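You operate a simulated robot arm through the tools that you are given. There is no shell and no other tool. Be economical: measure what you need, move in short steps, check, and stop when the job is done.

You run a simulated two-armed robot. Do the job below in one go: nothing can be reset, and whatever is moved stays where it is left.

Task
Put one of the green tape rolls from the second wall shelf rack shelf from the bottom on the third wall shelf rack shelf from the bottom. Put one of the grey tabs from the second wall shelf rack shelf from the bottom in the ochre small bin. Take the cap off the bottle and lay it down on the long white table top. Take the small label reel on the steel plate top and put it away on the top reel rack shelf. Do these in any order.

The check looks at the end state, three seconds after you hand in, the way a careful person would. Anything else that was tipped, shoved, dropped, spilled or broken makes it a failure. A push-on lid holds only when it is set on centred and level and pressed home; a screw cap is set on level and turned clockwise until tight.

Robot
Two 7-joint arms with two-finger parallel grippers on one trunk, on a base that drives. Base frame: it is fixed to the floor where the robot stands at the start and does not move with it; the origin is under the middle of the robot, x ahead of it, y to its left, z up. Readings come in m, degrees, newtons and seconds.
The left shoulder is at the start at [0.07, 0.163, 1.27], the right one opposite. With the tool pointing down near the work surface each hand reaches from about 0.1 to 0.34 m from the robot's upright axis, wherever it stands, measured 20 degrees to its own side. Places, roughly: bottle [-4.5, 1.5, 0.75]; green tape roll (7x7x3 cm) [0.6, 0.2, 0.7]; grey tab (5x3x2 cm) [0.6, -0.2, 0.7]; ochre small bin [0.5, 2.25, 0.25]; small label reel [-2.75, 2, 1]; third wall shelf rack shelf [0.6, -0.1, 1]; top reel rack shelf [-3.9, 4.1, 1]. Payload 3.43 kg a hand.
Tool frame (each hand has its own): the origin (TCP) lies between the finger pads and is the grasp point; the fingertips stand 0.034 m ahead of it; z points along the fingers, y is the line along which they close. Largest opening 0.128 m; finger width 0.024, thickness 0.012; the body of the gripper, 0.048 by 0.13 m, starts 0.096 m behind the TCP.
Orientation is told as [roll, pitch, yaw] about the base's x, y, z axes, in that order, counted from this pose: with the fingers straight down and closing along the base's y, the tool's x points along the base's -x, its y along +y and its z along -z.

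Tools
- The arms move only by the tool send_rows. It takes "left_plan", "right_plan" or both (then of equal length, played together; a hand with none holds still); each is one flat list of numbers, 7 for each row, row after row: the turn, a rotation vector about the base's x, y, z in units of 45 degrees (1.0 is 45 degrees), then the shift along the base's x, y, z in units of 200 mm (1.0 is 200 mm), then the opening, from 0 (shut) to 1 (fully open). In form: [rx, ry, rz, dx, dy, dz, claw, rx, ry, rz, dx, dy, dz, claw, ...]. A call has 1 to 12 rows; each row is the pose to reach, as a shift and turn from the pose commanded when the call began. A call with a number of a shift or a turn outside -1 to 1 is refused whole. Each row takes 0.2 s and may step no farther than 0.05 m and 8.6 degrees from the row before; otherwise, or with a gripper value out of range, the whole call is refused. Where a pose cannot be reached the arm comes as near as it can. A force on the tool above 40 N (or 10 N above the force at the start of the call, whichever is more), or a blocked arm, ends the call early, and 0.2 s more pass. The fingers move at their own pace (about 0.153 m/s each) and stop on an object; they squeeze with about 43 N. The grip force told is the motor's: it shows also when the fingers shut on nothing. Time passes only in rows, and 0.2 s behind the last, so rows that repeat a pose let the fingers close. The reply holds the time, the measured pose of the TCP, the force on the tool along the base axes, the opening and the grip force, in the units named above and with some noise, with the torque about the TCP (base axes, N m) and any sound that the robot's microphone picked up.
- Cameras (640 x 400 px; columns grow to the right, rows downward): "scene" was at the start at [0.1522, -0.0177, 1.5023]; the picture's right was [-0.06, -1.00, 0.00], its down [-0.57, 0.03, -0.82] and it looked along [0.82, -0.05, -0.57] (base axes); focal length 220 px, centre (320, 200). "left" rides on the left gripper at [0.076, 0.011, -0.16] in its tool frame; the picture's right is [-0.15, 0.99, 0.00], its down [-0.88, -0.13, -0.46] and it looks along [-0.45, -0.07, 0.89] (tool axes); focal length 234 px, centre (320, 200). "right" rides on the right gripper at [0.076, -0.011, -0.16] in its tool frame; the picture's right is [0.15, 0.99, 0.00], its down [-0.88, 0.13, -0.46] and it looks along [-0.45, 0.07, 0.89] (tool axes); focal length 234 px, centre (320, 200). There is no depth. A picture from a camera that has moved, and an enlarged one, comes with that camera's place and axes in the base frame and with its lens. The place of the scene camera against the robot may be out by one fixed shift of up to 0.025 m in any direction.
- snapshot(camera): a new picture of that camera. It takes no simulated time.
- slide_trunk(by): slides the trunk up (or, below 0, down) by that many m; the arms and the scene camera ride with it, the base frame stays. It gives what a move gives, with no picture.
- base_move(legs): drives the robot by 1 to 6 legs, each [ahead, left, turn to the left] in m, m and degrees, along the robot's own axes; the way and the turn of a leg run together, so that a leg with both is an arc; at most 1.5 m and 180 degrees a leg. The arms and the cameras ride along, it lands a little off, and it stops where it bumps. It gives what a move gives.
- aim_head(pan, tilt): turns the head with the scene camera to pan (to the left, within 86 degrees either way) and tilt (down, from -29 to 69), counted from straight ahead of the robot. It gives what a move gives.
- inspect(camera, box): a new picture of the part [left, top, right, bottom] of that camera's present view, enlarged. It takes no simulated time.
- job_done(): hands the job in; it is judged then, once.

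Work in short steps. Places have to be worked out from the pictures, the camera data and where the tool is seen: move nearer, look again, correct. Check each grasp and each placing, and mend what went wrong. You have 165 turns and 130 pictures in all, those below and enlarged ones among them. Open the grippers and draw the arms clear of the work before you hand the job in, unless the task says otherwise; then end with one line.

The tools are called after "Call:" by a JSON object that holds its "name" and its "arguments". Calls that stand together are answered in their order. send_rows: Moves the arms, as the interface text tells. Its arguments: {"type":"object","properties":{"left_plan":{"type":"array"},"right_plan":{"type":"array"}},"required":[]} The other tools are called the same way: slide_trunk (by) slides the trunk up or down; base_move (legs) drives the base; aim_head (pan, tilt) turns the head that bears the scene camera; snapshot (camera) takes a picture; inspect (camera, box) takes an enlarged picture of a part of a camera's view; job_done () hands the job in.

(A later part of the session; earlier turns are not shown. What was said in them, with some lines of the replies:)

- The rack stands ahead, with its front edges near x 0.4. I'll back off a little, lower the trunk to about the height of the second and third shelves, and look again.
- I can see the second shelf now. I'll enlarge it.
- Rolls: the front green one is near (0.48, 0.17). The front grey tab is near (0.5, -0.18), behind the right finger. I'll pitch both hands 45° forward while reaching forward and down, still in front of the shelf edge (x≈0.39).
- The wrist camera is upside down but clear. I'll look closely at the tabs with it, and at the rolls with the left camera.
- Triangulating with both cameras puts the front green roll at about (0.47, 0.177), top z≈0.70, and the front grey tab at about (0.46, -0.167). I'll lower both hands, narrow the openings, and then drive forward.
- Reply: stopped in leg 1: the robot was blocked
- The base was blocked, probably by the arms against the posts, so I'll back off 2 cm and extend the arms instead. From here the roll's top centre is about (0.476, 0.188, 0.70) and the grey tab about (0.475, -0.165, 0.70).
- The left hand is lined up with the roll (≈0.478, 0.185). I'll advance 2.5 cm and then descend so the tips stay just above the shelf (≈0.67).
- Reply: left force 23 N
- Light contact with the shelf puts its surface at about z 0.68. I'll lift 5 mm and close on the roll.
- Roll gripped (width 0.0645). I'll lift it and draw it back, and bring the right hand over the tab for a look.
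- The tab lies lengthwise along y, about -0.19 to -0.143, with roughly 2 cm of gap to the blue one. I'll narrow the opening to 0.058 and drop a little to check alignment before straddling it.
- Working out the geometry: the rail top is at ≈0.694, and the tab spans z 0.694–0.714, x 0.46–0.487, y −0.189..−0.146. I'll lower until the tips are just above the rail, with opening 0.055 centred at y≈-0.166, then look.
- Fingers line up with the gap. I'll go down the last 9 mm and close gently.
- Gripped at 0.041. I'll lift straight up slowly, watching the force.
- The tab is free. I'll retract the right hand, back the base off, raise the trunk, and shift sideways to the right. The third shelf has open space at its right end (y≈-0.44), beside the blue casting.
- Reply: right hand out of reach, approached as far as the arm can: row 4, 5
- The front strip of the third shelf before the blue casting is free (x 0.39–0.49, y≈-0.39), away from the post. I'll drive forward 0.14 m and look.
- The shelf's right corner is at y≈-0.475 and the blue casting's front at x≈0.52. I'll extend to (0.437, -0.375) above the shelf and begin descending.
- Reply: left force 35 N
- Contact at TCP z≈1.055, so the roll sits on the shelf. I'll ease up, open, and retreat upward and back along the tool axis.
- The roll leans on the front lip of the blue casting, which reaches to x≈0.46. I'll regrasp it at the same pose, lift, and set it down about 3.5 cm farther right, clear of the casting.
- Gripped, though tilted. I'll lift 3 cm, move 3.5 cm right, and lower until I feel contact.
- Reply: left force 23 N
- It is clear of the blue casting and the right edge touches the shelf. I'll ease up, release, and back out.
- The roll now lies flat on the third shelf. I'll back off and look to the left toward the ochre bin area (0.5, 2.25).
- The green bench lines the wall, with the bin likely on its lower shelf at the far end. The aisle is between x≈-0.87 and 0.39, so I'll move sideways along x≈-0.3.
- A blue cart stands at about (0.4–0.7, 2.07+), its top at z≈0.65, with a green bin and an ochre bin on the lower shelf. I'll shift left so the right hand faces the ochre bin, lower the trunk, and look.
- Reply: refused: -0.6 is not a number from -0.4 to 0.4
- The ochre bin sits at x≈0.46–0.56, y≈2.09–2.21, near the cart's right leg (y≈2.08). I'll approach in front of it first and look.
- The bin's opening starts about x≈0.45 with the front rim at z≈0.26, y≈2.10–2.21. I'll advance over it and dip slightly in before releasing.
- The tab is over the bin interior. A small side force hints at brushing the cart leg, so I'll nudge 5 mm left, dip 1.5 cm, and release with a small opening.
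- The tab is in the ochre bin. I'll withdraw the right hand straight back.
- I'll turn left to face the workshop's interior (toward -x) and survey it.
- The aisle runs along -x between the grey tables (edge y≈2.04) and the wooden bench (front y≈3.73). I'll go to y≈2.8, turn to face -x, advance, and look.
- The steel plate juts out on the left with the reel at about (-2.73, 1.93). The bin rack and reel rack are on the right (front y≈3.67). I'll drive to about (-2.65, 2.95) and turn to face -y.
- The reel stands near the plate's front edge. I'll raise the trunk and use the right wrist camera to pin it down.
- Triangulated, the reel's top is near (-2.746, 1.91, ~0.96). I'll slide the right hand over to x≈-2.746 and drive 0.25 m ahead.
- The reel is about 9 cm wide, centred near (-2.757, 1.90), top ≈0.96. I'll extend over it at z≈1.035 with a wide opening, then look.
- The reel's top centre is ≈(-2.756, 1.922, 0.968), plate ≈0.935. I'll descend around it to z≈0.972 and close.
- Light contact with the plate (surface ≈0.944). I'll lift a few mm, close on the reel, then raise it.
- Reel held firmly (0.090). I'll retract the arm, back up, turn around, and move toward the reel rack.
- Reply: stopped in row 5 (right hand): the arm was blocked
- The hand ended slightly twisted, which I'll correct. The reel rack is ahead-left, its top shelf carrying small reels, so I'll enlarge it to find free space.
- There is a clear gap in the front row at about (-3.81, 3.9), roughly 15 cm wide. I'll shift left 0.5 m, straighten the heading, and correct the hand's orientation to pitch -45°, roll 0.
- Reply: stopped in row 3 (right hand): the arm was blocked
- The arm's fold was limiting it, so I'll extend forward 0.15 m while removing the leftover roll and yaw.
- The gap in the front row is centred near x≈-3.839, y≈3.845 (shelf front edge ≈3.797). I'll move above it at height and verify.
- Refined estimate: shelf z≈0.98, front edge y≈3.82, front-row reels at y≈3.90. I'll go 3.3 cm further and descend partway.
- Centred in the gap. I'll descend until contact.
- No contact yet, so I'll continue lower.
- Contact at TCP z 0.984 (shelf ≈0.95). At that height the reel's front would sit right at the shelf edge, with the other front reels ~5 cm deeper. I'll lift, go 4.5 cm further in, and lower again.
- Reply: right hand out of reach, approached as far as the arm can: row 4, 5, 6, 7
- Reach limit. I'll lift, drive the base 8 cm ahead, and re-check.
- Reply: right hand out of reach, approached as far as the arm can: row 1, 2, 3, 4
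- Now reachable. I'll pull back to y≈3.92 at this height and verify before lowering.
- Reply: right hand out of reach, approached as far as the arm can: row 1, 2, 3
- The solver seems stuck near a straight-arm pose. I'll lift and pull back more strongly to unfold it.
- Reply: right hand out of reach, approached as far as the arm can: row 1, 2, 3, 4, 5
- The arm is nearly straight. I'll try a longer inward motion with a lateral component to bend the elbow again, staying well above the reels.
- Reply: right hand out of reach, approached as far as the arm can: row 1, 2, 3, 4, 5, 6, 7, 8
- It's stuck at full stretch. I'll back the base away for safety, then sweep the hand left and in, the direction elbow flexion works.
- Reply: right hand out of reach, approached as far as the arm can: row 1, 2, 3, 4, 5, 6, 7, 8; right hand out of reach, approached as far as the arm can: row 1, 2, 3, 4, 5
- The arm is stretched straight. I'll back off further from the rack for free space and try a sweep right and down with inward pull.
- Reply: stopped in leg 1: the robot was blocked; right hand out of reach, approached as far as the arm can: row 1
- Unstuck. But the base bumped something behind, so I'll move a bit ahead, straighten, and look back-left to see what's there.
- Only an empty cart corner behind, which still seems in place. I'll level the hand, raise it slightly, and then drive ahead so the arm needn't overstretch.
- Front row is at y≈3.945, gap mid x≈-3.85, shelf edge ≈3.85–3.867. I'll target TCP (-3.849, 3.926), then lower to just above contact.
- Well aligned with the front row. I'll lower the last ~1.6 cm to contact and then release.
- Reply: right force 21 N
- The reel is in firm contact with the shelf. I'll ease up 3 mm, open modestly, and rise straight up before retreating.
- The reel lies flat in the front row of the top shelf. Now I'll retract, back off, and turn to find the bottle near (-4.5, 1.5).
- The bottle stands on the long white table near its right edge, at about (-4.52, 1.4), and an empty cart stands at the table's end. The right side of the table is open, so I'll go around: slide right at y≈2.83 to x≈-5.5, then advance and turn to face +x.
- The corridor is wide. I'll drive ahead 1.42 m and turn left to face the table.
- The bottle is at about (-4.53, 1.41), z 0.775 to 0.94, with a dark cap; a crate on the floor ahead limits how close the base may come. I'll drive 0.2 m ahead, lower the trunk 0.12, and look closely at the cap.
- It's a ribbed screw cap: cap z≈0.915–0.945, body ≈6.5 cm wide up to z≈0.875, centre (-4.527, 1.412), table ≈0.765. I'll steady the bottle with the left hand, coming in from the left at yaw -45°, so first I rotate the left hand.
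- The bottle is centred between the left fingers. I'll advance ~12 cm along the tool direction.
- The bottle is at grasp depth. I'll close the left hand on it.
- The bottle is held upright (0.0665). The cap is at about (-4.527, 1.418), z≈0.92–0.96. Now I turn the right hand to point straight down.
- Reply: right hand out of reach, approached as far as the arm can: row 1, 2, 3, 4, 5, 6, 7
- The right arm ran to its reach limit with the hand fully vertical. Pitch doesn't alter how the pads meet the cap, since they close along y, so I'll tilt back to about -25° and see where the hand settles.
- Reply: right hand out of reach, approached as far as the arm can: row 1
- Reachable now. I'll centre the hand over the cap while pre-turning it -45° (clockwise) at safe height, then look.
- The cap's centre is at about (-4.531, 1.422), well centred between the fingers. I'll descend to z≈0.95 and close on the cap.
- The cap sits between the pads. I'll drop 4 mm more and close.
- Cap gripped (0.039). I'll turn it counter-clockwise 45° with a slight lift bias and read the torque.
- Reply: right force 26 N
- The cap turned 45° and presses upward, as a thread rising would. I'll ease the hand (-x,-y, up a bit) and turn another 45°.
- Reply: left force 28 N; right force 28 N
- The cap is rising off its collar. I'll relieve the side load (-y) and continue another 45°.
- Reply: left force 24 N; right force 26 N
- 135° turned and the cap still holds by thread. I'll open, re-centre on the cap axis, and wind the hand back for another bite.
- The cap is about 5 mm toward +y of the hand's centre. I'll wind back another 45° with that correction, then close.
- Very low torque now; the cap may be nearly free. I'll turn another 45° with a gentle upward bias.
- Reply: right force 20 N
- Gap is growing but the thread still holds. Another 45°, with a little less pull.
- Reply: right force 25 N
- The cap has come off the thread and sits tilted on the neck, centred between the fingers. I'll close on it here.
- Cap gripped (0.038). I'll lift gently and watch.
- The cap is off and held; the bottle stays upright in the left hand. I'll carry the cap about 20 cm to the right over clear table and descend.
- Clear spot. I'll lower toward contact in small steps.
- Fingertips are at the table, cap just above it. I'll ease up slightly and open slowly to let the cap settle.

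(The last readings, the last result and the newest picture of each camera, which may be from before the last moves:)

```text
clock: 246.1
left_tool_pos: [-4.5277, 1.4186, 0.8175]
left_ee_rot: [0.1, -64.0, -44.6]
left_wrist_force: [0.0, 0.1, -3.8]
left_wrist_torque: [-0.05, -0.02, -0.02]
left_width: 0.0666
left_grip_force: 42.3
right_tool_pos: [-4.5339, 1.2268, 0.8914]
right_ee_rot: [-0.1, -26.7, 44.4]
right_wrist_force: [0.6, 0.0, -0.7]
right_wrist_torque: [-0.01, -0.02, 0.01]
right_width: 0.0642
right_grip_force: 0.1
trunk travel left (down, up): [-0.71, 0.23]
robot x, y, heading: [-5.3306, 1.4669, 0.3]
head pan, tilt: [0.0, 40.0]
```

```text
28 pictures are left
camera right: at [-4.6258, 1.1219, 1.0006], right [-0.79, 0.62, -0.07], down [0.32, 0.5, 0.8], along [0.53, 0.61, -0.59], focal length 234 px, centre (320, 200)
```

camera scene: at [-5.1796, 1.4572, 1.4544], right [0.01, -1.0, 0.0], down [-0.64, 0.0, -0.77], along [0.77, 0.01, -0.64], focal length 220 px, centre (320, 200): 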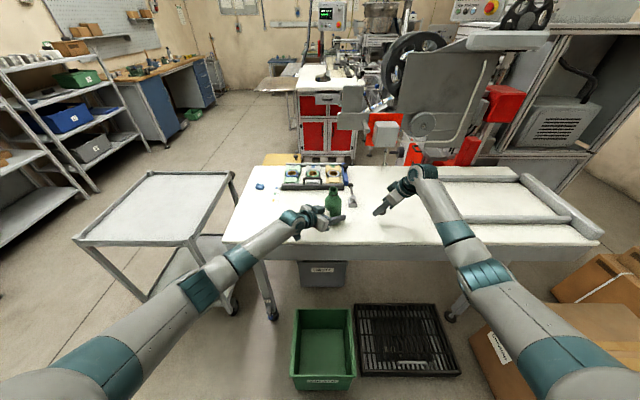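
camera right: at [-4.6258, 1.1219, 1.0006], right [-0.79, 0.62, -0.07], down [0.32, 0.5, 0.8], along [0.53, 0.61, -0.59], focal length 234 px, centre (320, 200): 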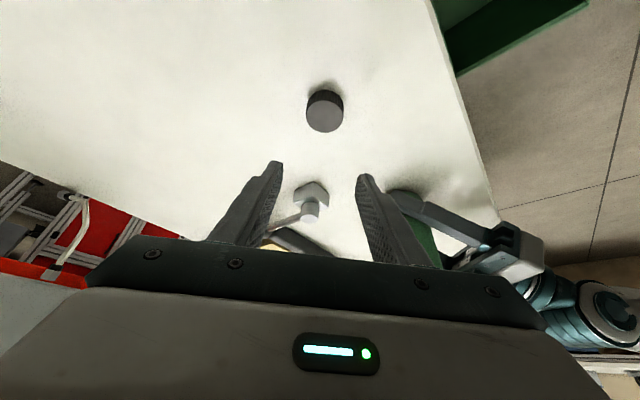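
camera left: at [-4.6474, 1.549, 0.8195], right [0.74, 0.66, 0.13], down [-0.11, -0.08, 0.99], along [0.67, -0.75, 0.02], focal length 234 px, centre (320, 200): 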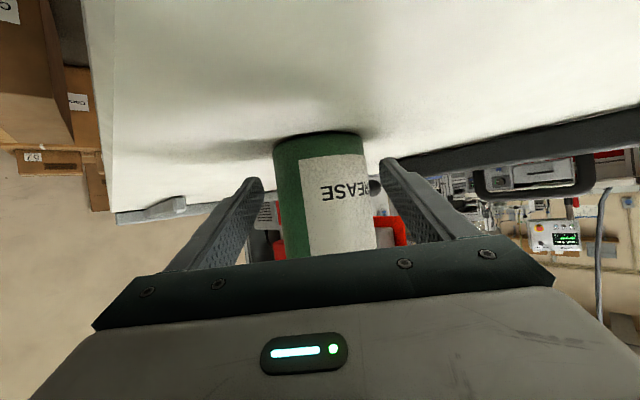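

The cap lies flat on the table. The left wrist carries ~3 N, so the bottle may have slipped up a few mm; I'll raise the right hand clear and check the bottle's base.

Call:
{"name": "send_rows", "arguments": {"right_plan": [0, 0, 0, 0, 0, 0.2, 0.5, 0, 0, 0, -0.1, -0.1, 0.4, 0.5, 0, 0, 0, -0.3, -0.15, 0.6, 0.5]}}

Call:
{"name": "inspect", "arguments": {"camera": "left", "box": [200, 90, 440, 240]}}

Call:
{"name": "inspect", "arguments": {"camera": "scene", "box": [270, 150, 430, 250]}}

```text
refused: row 3 steps farther than a row can; nothing moved
```

```text
2.67 times, centred on (320, 165) of left
camera zoom: at [-4.6476, 1.549, 0.8192], right [0.74, 0.66, 0.13], down [-0.11, -0.08, 0.99], along [0.67, -0.74, 0.02], focal length 624 px, centre (320, 293)
```

zoom: 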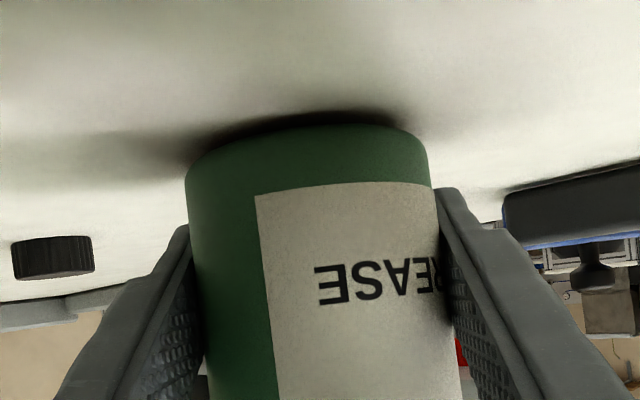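

```text
4.00 times, centred on (350, 200) of scene
camera zoom: at [-5.1803, 1.4574, 1.4543], right [0.01, -1.0, 0.0], down [-0.64, 0.0, -0.77], along [0.77, 0.01, -0.64], focal length 880 px, centre (200, 200)
```

zoom: 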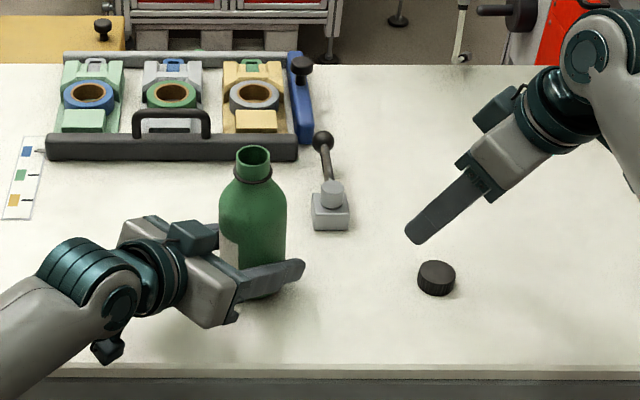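

The bottle base floats slightly above the table. I'll lower the left hand in small steps until it makes contact, and raise the right hand meanwhile.

Call:
{"name": "send_rows", "arguments": {"left_plan": [0, 0, 0, 0, 0, -0.008, 0.42, 0, 0, 0, 0, 0, -0.016, 0.42, 0, 0, 0, 0, 0, -0.022, 0.42, 0, 0, 0, 0, 0, -0.022, 0.42], "right_plan": [0, 0, 0, 0, 0, 0.2, 0.5, 0, 0, 0, -0.05, -0.05, 0.4, 0.5, 0, 0, 0, -0.15, -0.1, 0.55, 0.5, 0, 0, 0, -0.2, -0.1, 0.6, 0.5]}}

Call:
{"name": "inspect", "arguments": {"camera": "left", "box": [200, 90, 440, 240]}}

```text
clock: 247.1
left_tool_pos: [-4.5273, 1.418, 0.8152]
left_ee_rot: [0.3, -64.3, -44.4]
left_wrist_force: [2.7, 1.9, 11.6]
left_wrist_torque: [0.38, 0.2, -0.15]
left_width: 0.0664
left_grip_force: 43.1
right_tool_pos: [-4.5745, 1.207, 1.0151]
right_ee_rot: [-0.2, -26.9, 44.5]
right_wrist_force: [-0.4, -0.2, -0.3]
right_wrist_torque: [-0.02, -0.01, 0.02]
right_width: 0.0643
right_grip_force: 0.0
trunk travel left (down, up): [-0.71, 0.23]
robot x, y, heading: [-5.3277, 1.4695, 0.5]
head pan, tilt: [0.0, 40.0]
```

```text
2.67 times, centred on (320, 165) of left
camera zoom: at [-4.6474, 1.5486, 0.8167], right [0.74, 0.66, 0.13], down [-0.11, -0.07, 0.99], along [0.67, -0.74, 0.02], focal length 624 px, centre (320, 293)
```

zoom: 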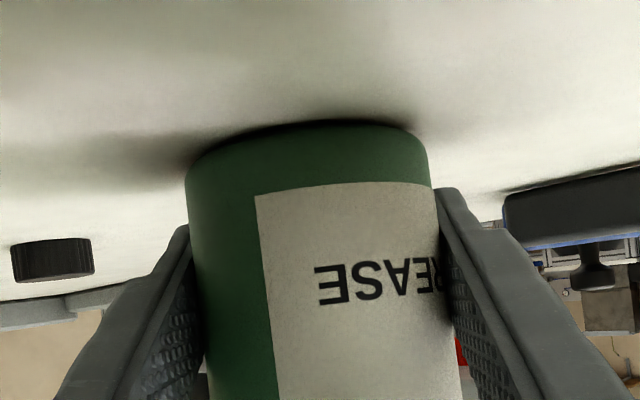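

Base is on the table (≈12 N). I'll open the left hand slowly to keep the bottle standing.

Call:
{"name": "send_rows", "arguments": {"left_plan": [0, 0, 0, 0, 0, 0.005, 0.5, 0, 0, 0, 0, 0, 0.005, 0.54, 0, 0, 0, 0, 0, 0.005, 0.6, 0, 0, 0, 0, 0, 0.005, 0.7, 0, 0, 0, 0, 0, 0.005, 0.8, 0, 0, 0, 0, 0, 0.005, 0.8]}}

Call:
{"name": "inspect", "arguments": {"camera": "left", "box": [200, 90, 440, 240]}}

```text
clock: 248.5
left_tool_pos: [-4.5275, 1.4179, 0.8143]
left_ee_rot: [0.1, -64.0, -44.4]
left_wrist_force: [0.0, -0.3, 0.2]
left_wrist_torque: [-0.03, 0.01, 0.02]
left_width: 0.1024
left_grip_force: 0.1
right_tool_pos: [-4.5734, 1.2071, 1.0132]
right_ee_rot: [-0.2, -27.0, 44.4]
right_wrist_force: [0.2, 0.6, -0.8]
right_wrist_torque: [0.0, 0.02, 0.0]
right_width: 0.0636
right_grip_force: 0.0
trunk travel left (down, up): [-0.71, 0.23]
robot x, y, heading: [-5.3308, 1.4691, 0.5]
head pan, tilt: [0.0, 40.0]
```

```text
2.67 times, centred on (320, 165) of left
camera zoom: at [-4.6475, 1.5485, 0.8155], right [0.74, 0.66, 0.13], down [-0.11, -0.08, 0.99], along [0.67, -0.74, 0.02], focal length 624 px, centre (320, 293)
```

zoom: 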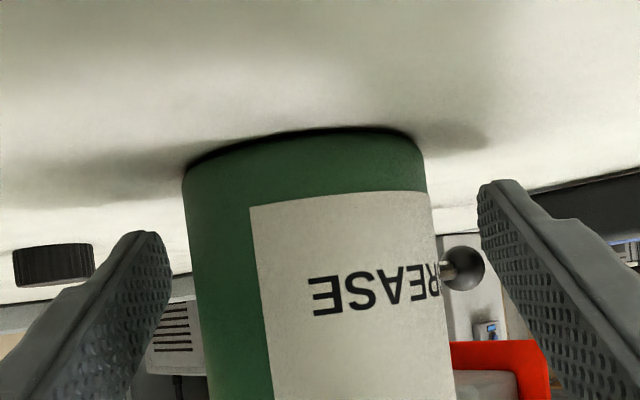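

The bottle stands on its own. I'll withdraw the left hand straight back along its axis, then up.

Call:
{"name": "send_rows", "arguments": {"left_plan": [0, 0, 0, -0.15, 0.15, 0.02, 0.8, 0, 0, 0, -0.3, 0.3, 0.05, 0.8, 0, 0, 0, -0.45, 0.45, 0.1, 0.8, 0, 0, 0, -0.6, 0.6, 0.2, 0.8, 0, 0, 0, -0.7, 0.7, 0.35, 0.8, 0, 0, 0, -0.8, 0.75, 0.55, 0.8], "right_plan": [0, 0, 0, -0.1, 0, 0.05, 0.5, 0, 0, 0, -0.2, -0.05, 0.1, 0.5, 0, 0, 0, -0.3, -0.1, 0.15, 0.5, 0, 0, 0, -0.4, -0.1, 0.2, 0.5, 0, 0, 0, -0.5, -0.1, 0.25, 0.5, 0, 0, 0, -0.6, -0.1, 0.3, 0.5]}}

Call:
{"name": "base_move", "arguments": {"legs": [[-0.2, 0, 0]]}}

Call:
{"name": "snapshot", "arguments": {"camera": "scene"}}

```text
clock: 249.9
left_tool_pos: [-4.6906, 1.5653, 0.9237]
left_ee_rot: [0.1, -64.1, -44.5]
left_wrist_force: [-0.8, -0.5, -1.2]
left_wrist_torque: [0.02, 0.04, 0.0]
left_width: 0.1026
left_grip_force: 0.1
right_tool_pos: [-4.6945, 1.1883, 1.071]
right_ee_rot: [-0.2, -26.9, 44.5]
right_wrist_force: [-0.5, -0.2, -0.1]
right_wrist_torque: [-0.01, -0.02, 0.0]
right_width: 0.0639
right_grip_force: 0.1
trunk travel left (down, up): [-0.71, 0.23]
robot x, y, heading: [-5.3294, 1.4696, 0.4]
head pan, tilt: [0.0, 40.0]
```

```text
clock: 251.5
left_tool_pos: [-4.8882, 1.5667, 0.9234]
left_ee_rot: [0.2, -64.0, -44.1]
left_wrist_force: [0.3, 0.9, -0.1]
left_wrist_torque: [-0.03, 0.0, 0.01]
left_width: 0.1026
left_grip_force: 0.0
right_tool_pos: [-4.8909, 1.189, 1.072]
right_ee_rot: [-0.2, -27.1, 44.7]
right_wrist_force: [-0.2, -0.2, 0.0]
right_wrist_torque: [0.04, 0.02, 0.01]
right_width: 0.0639
right_grip_force: 0.2
trunk travel left (down, up): [-0.71, 0.23]
robot x, y, heading: [-5.5288, 1.4708, 0.7]
head pan, tilt: [0.0, 40.0]
```

```text
23 pictures are left
camera scene: at [-5.38, 1.4561, 1.4544], right [0.01, -1.0, 0.0], down [-0.64, -0.01, -0.77], along [0.77, 0.01, -0.64], focal length 220 px, centre (320, 200)
```

scene: 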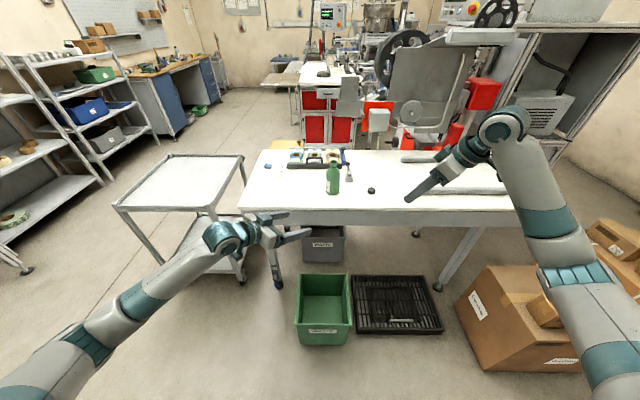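

All four placements have been checked: the bottle is standing, the cap is lying on the long white table, and both arms are clear with grippers open. I'm handing in.

Call:
{"name": "job_done", "arguments": {}}

```text
The job is handed in.
```

All four jobs are finished and handed in: the green tape roll is on the third shelf, the grey tab is in the ochre bin, the reel is on the top reel rack shelf, and the cap is on the long white table. While backing away from the reel rack, the base bumped something behind it, most likely the empty cart, which looked undisturbed afterwards.
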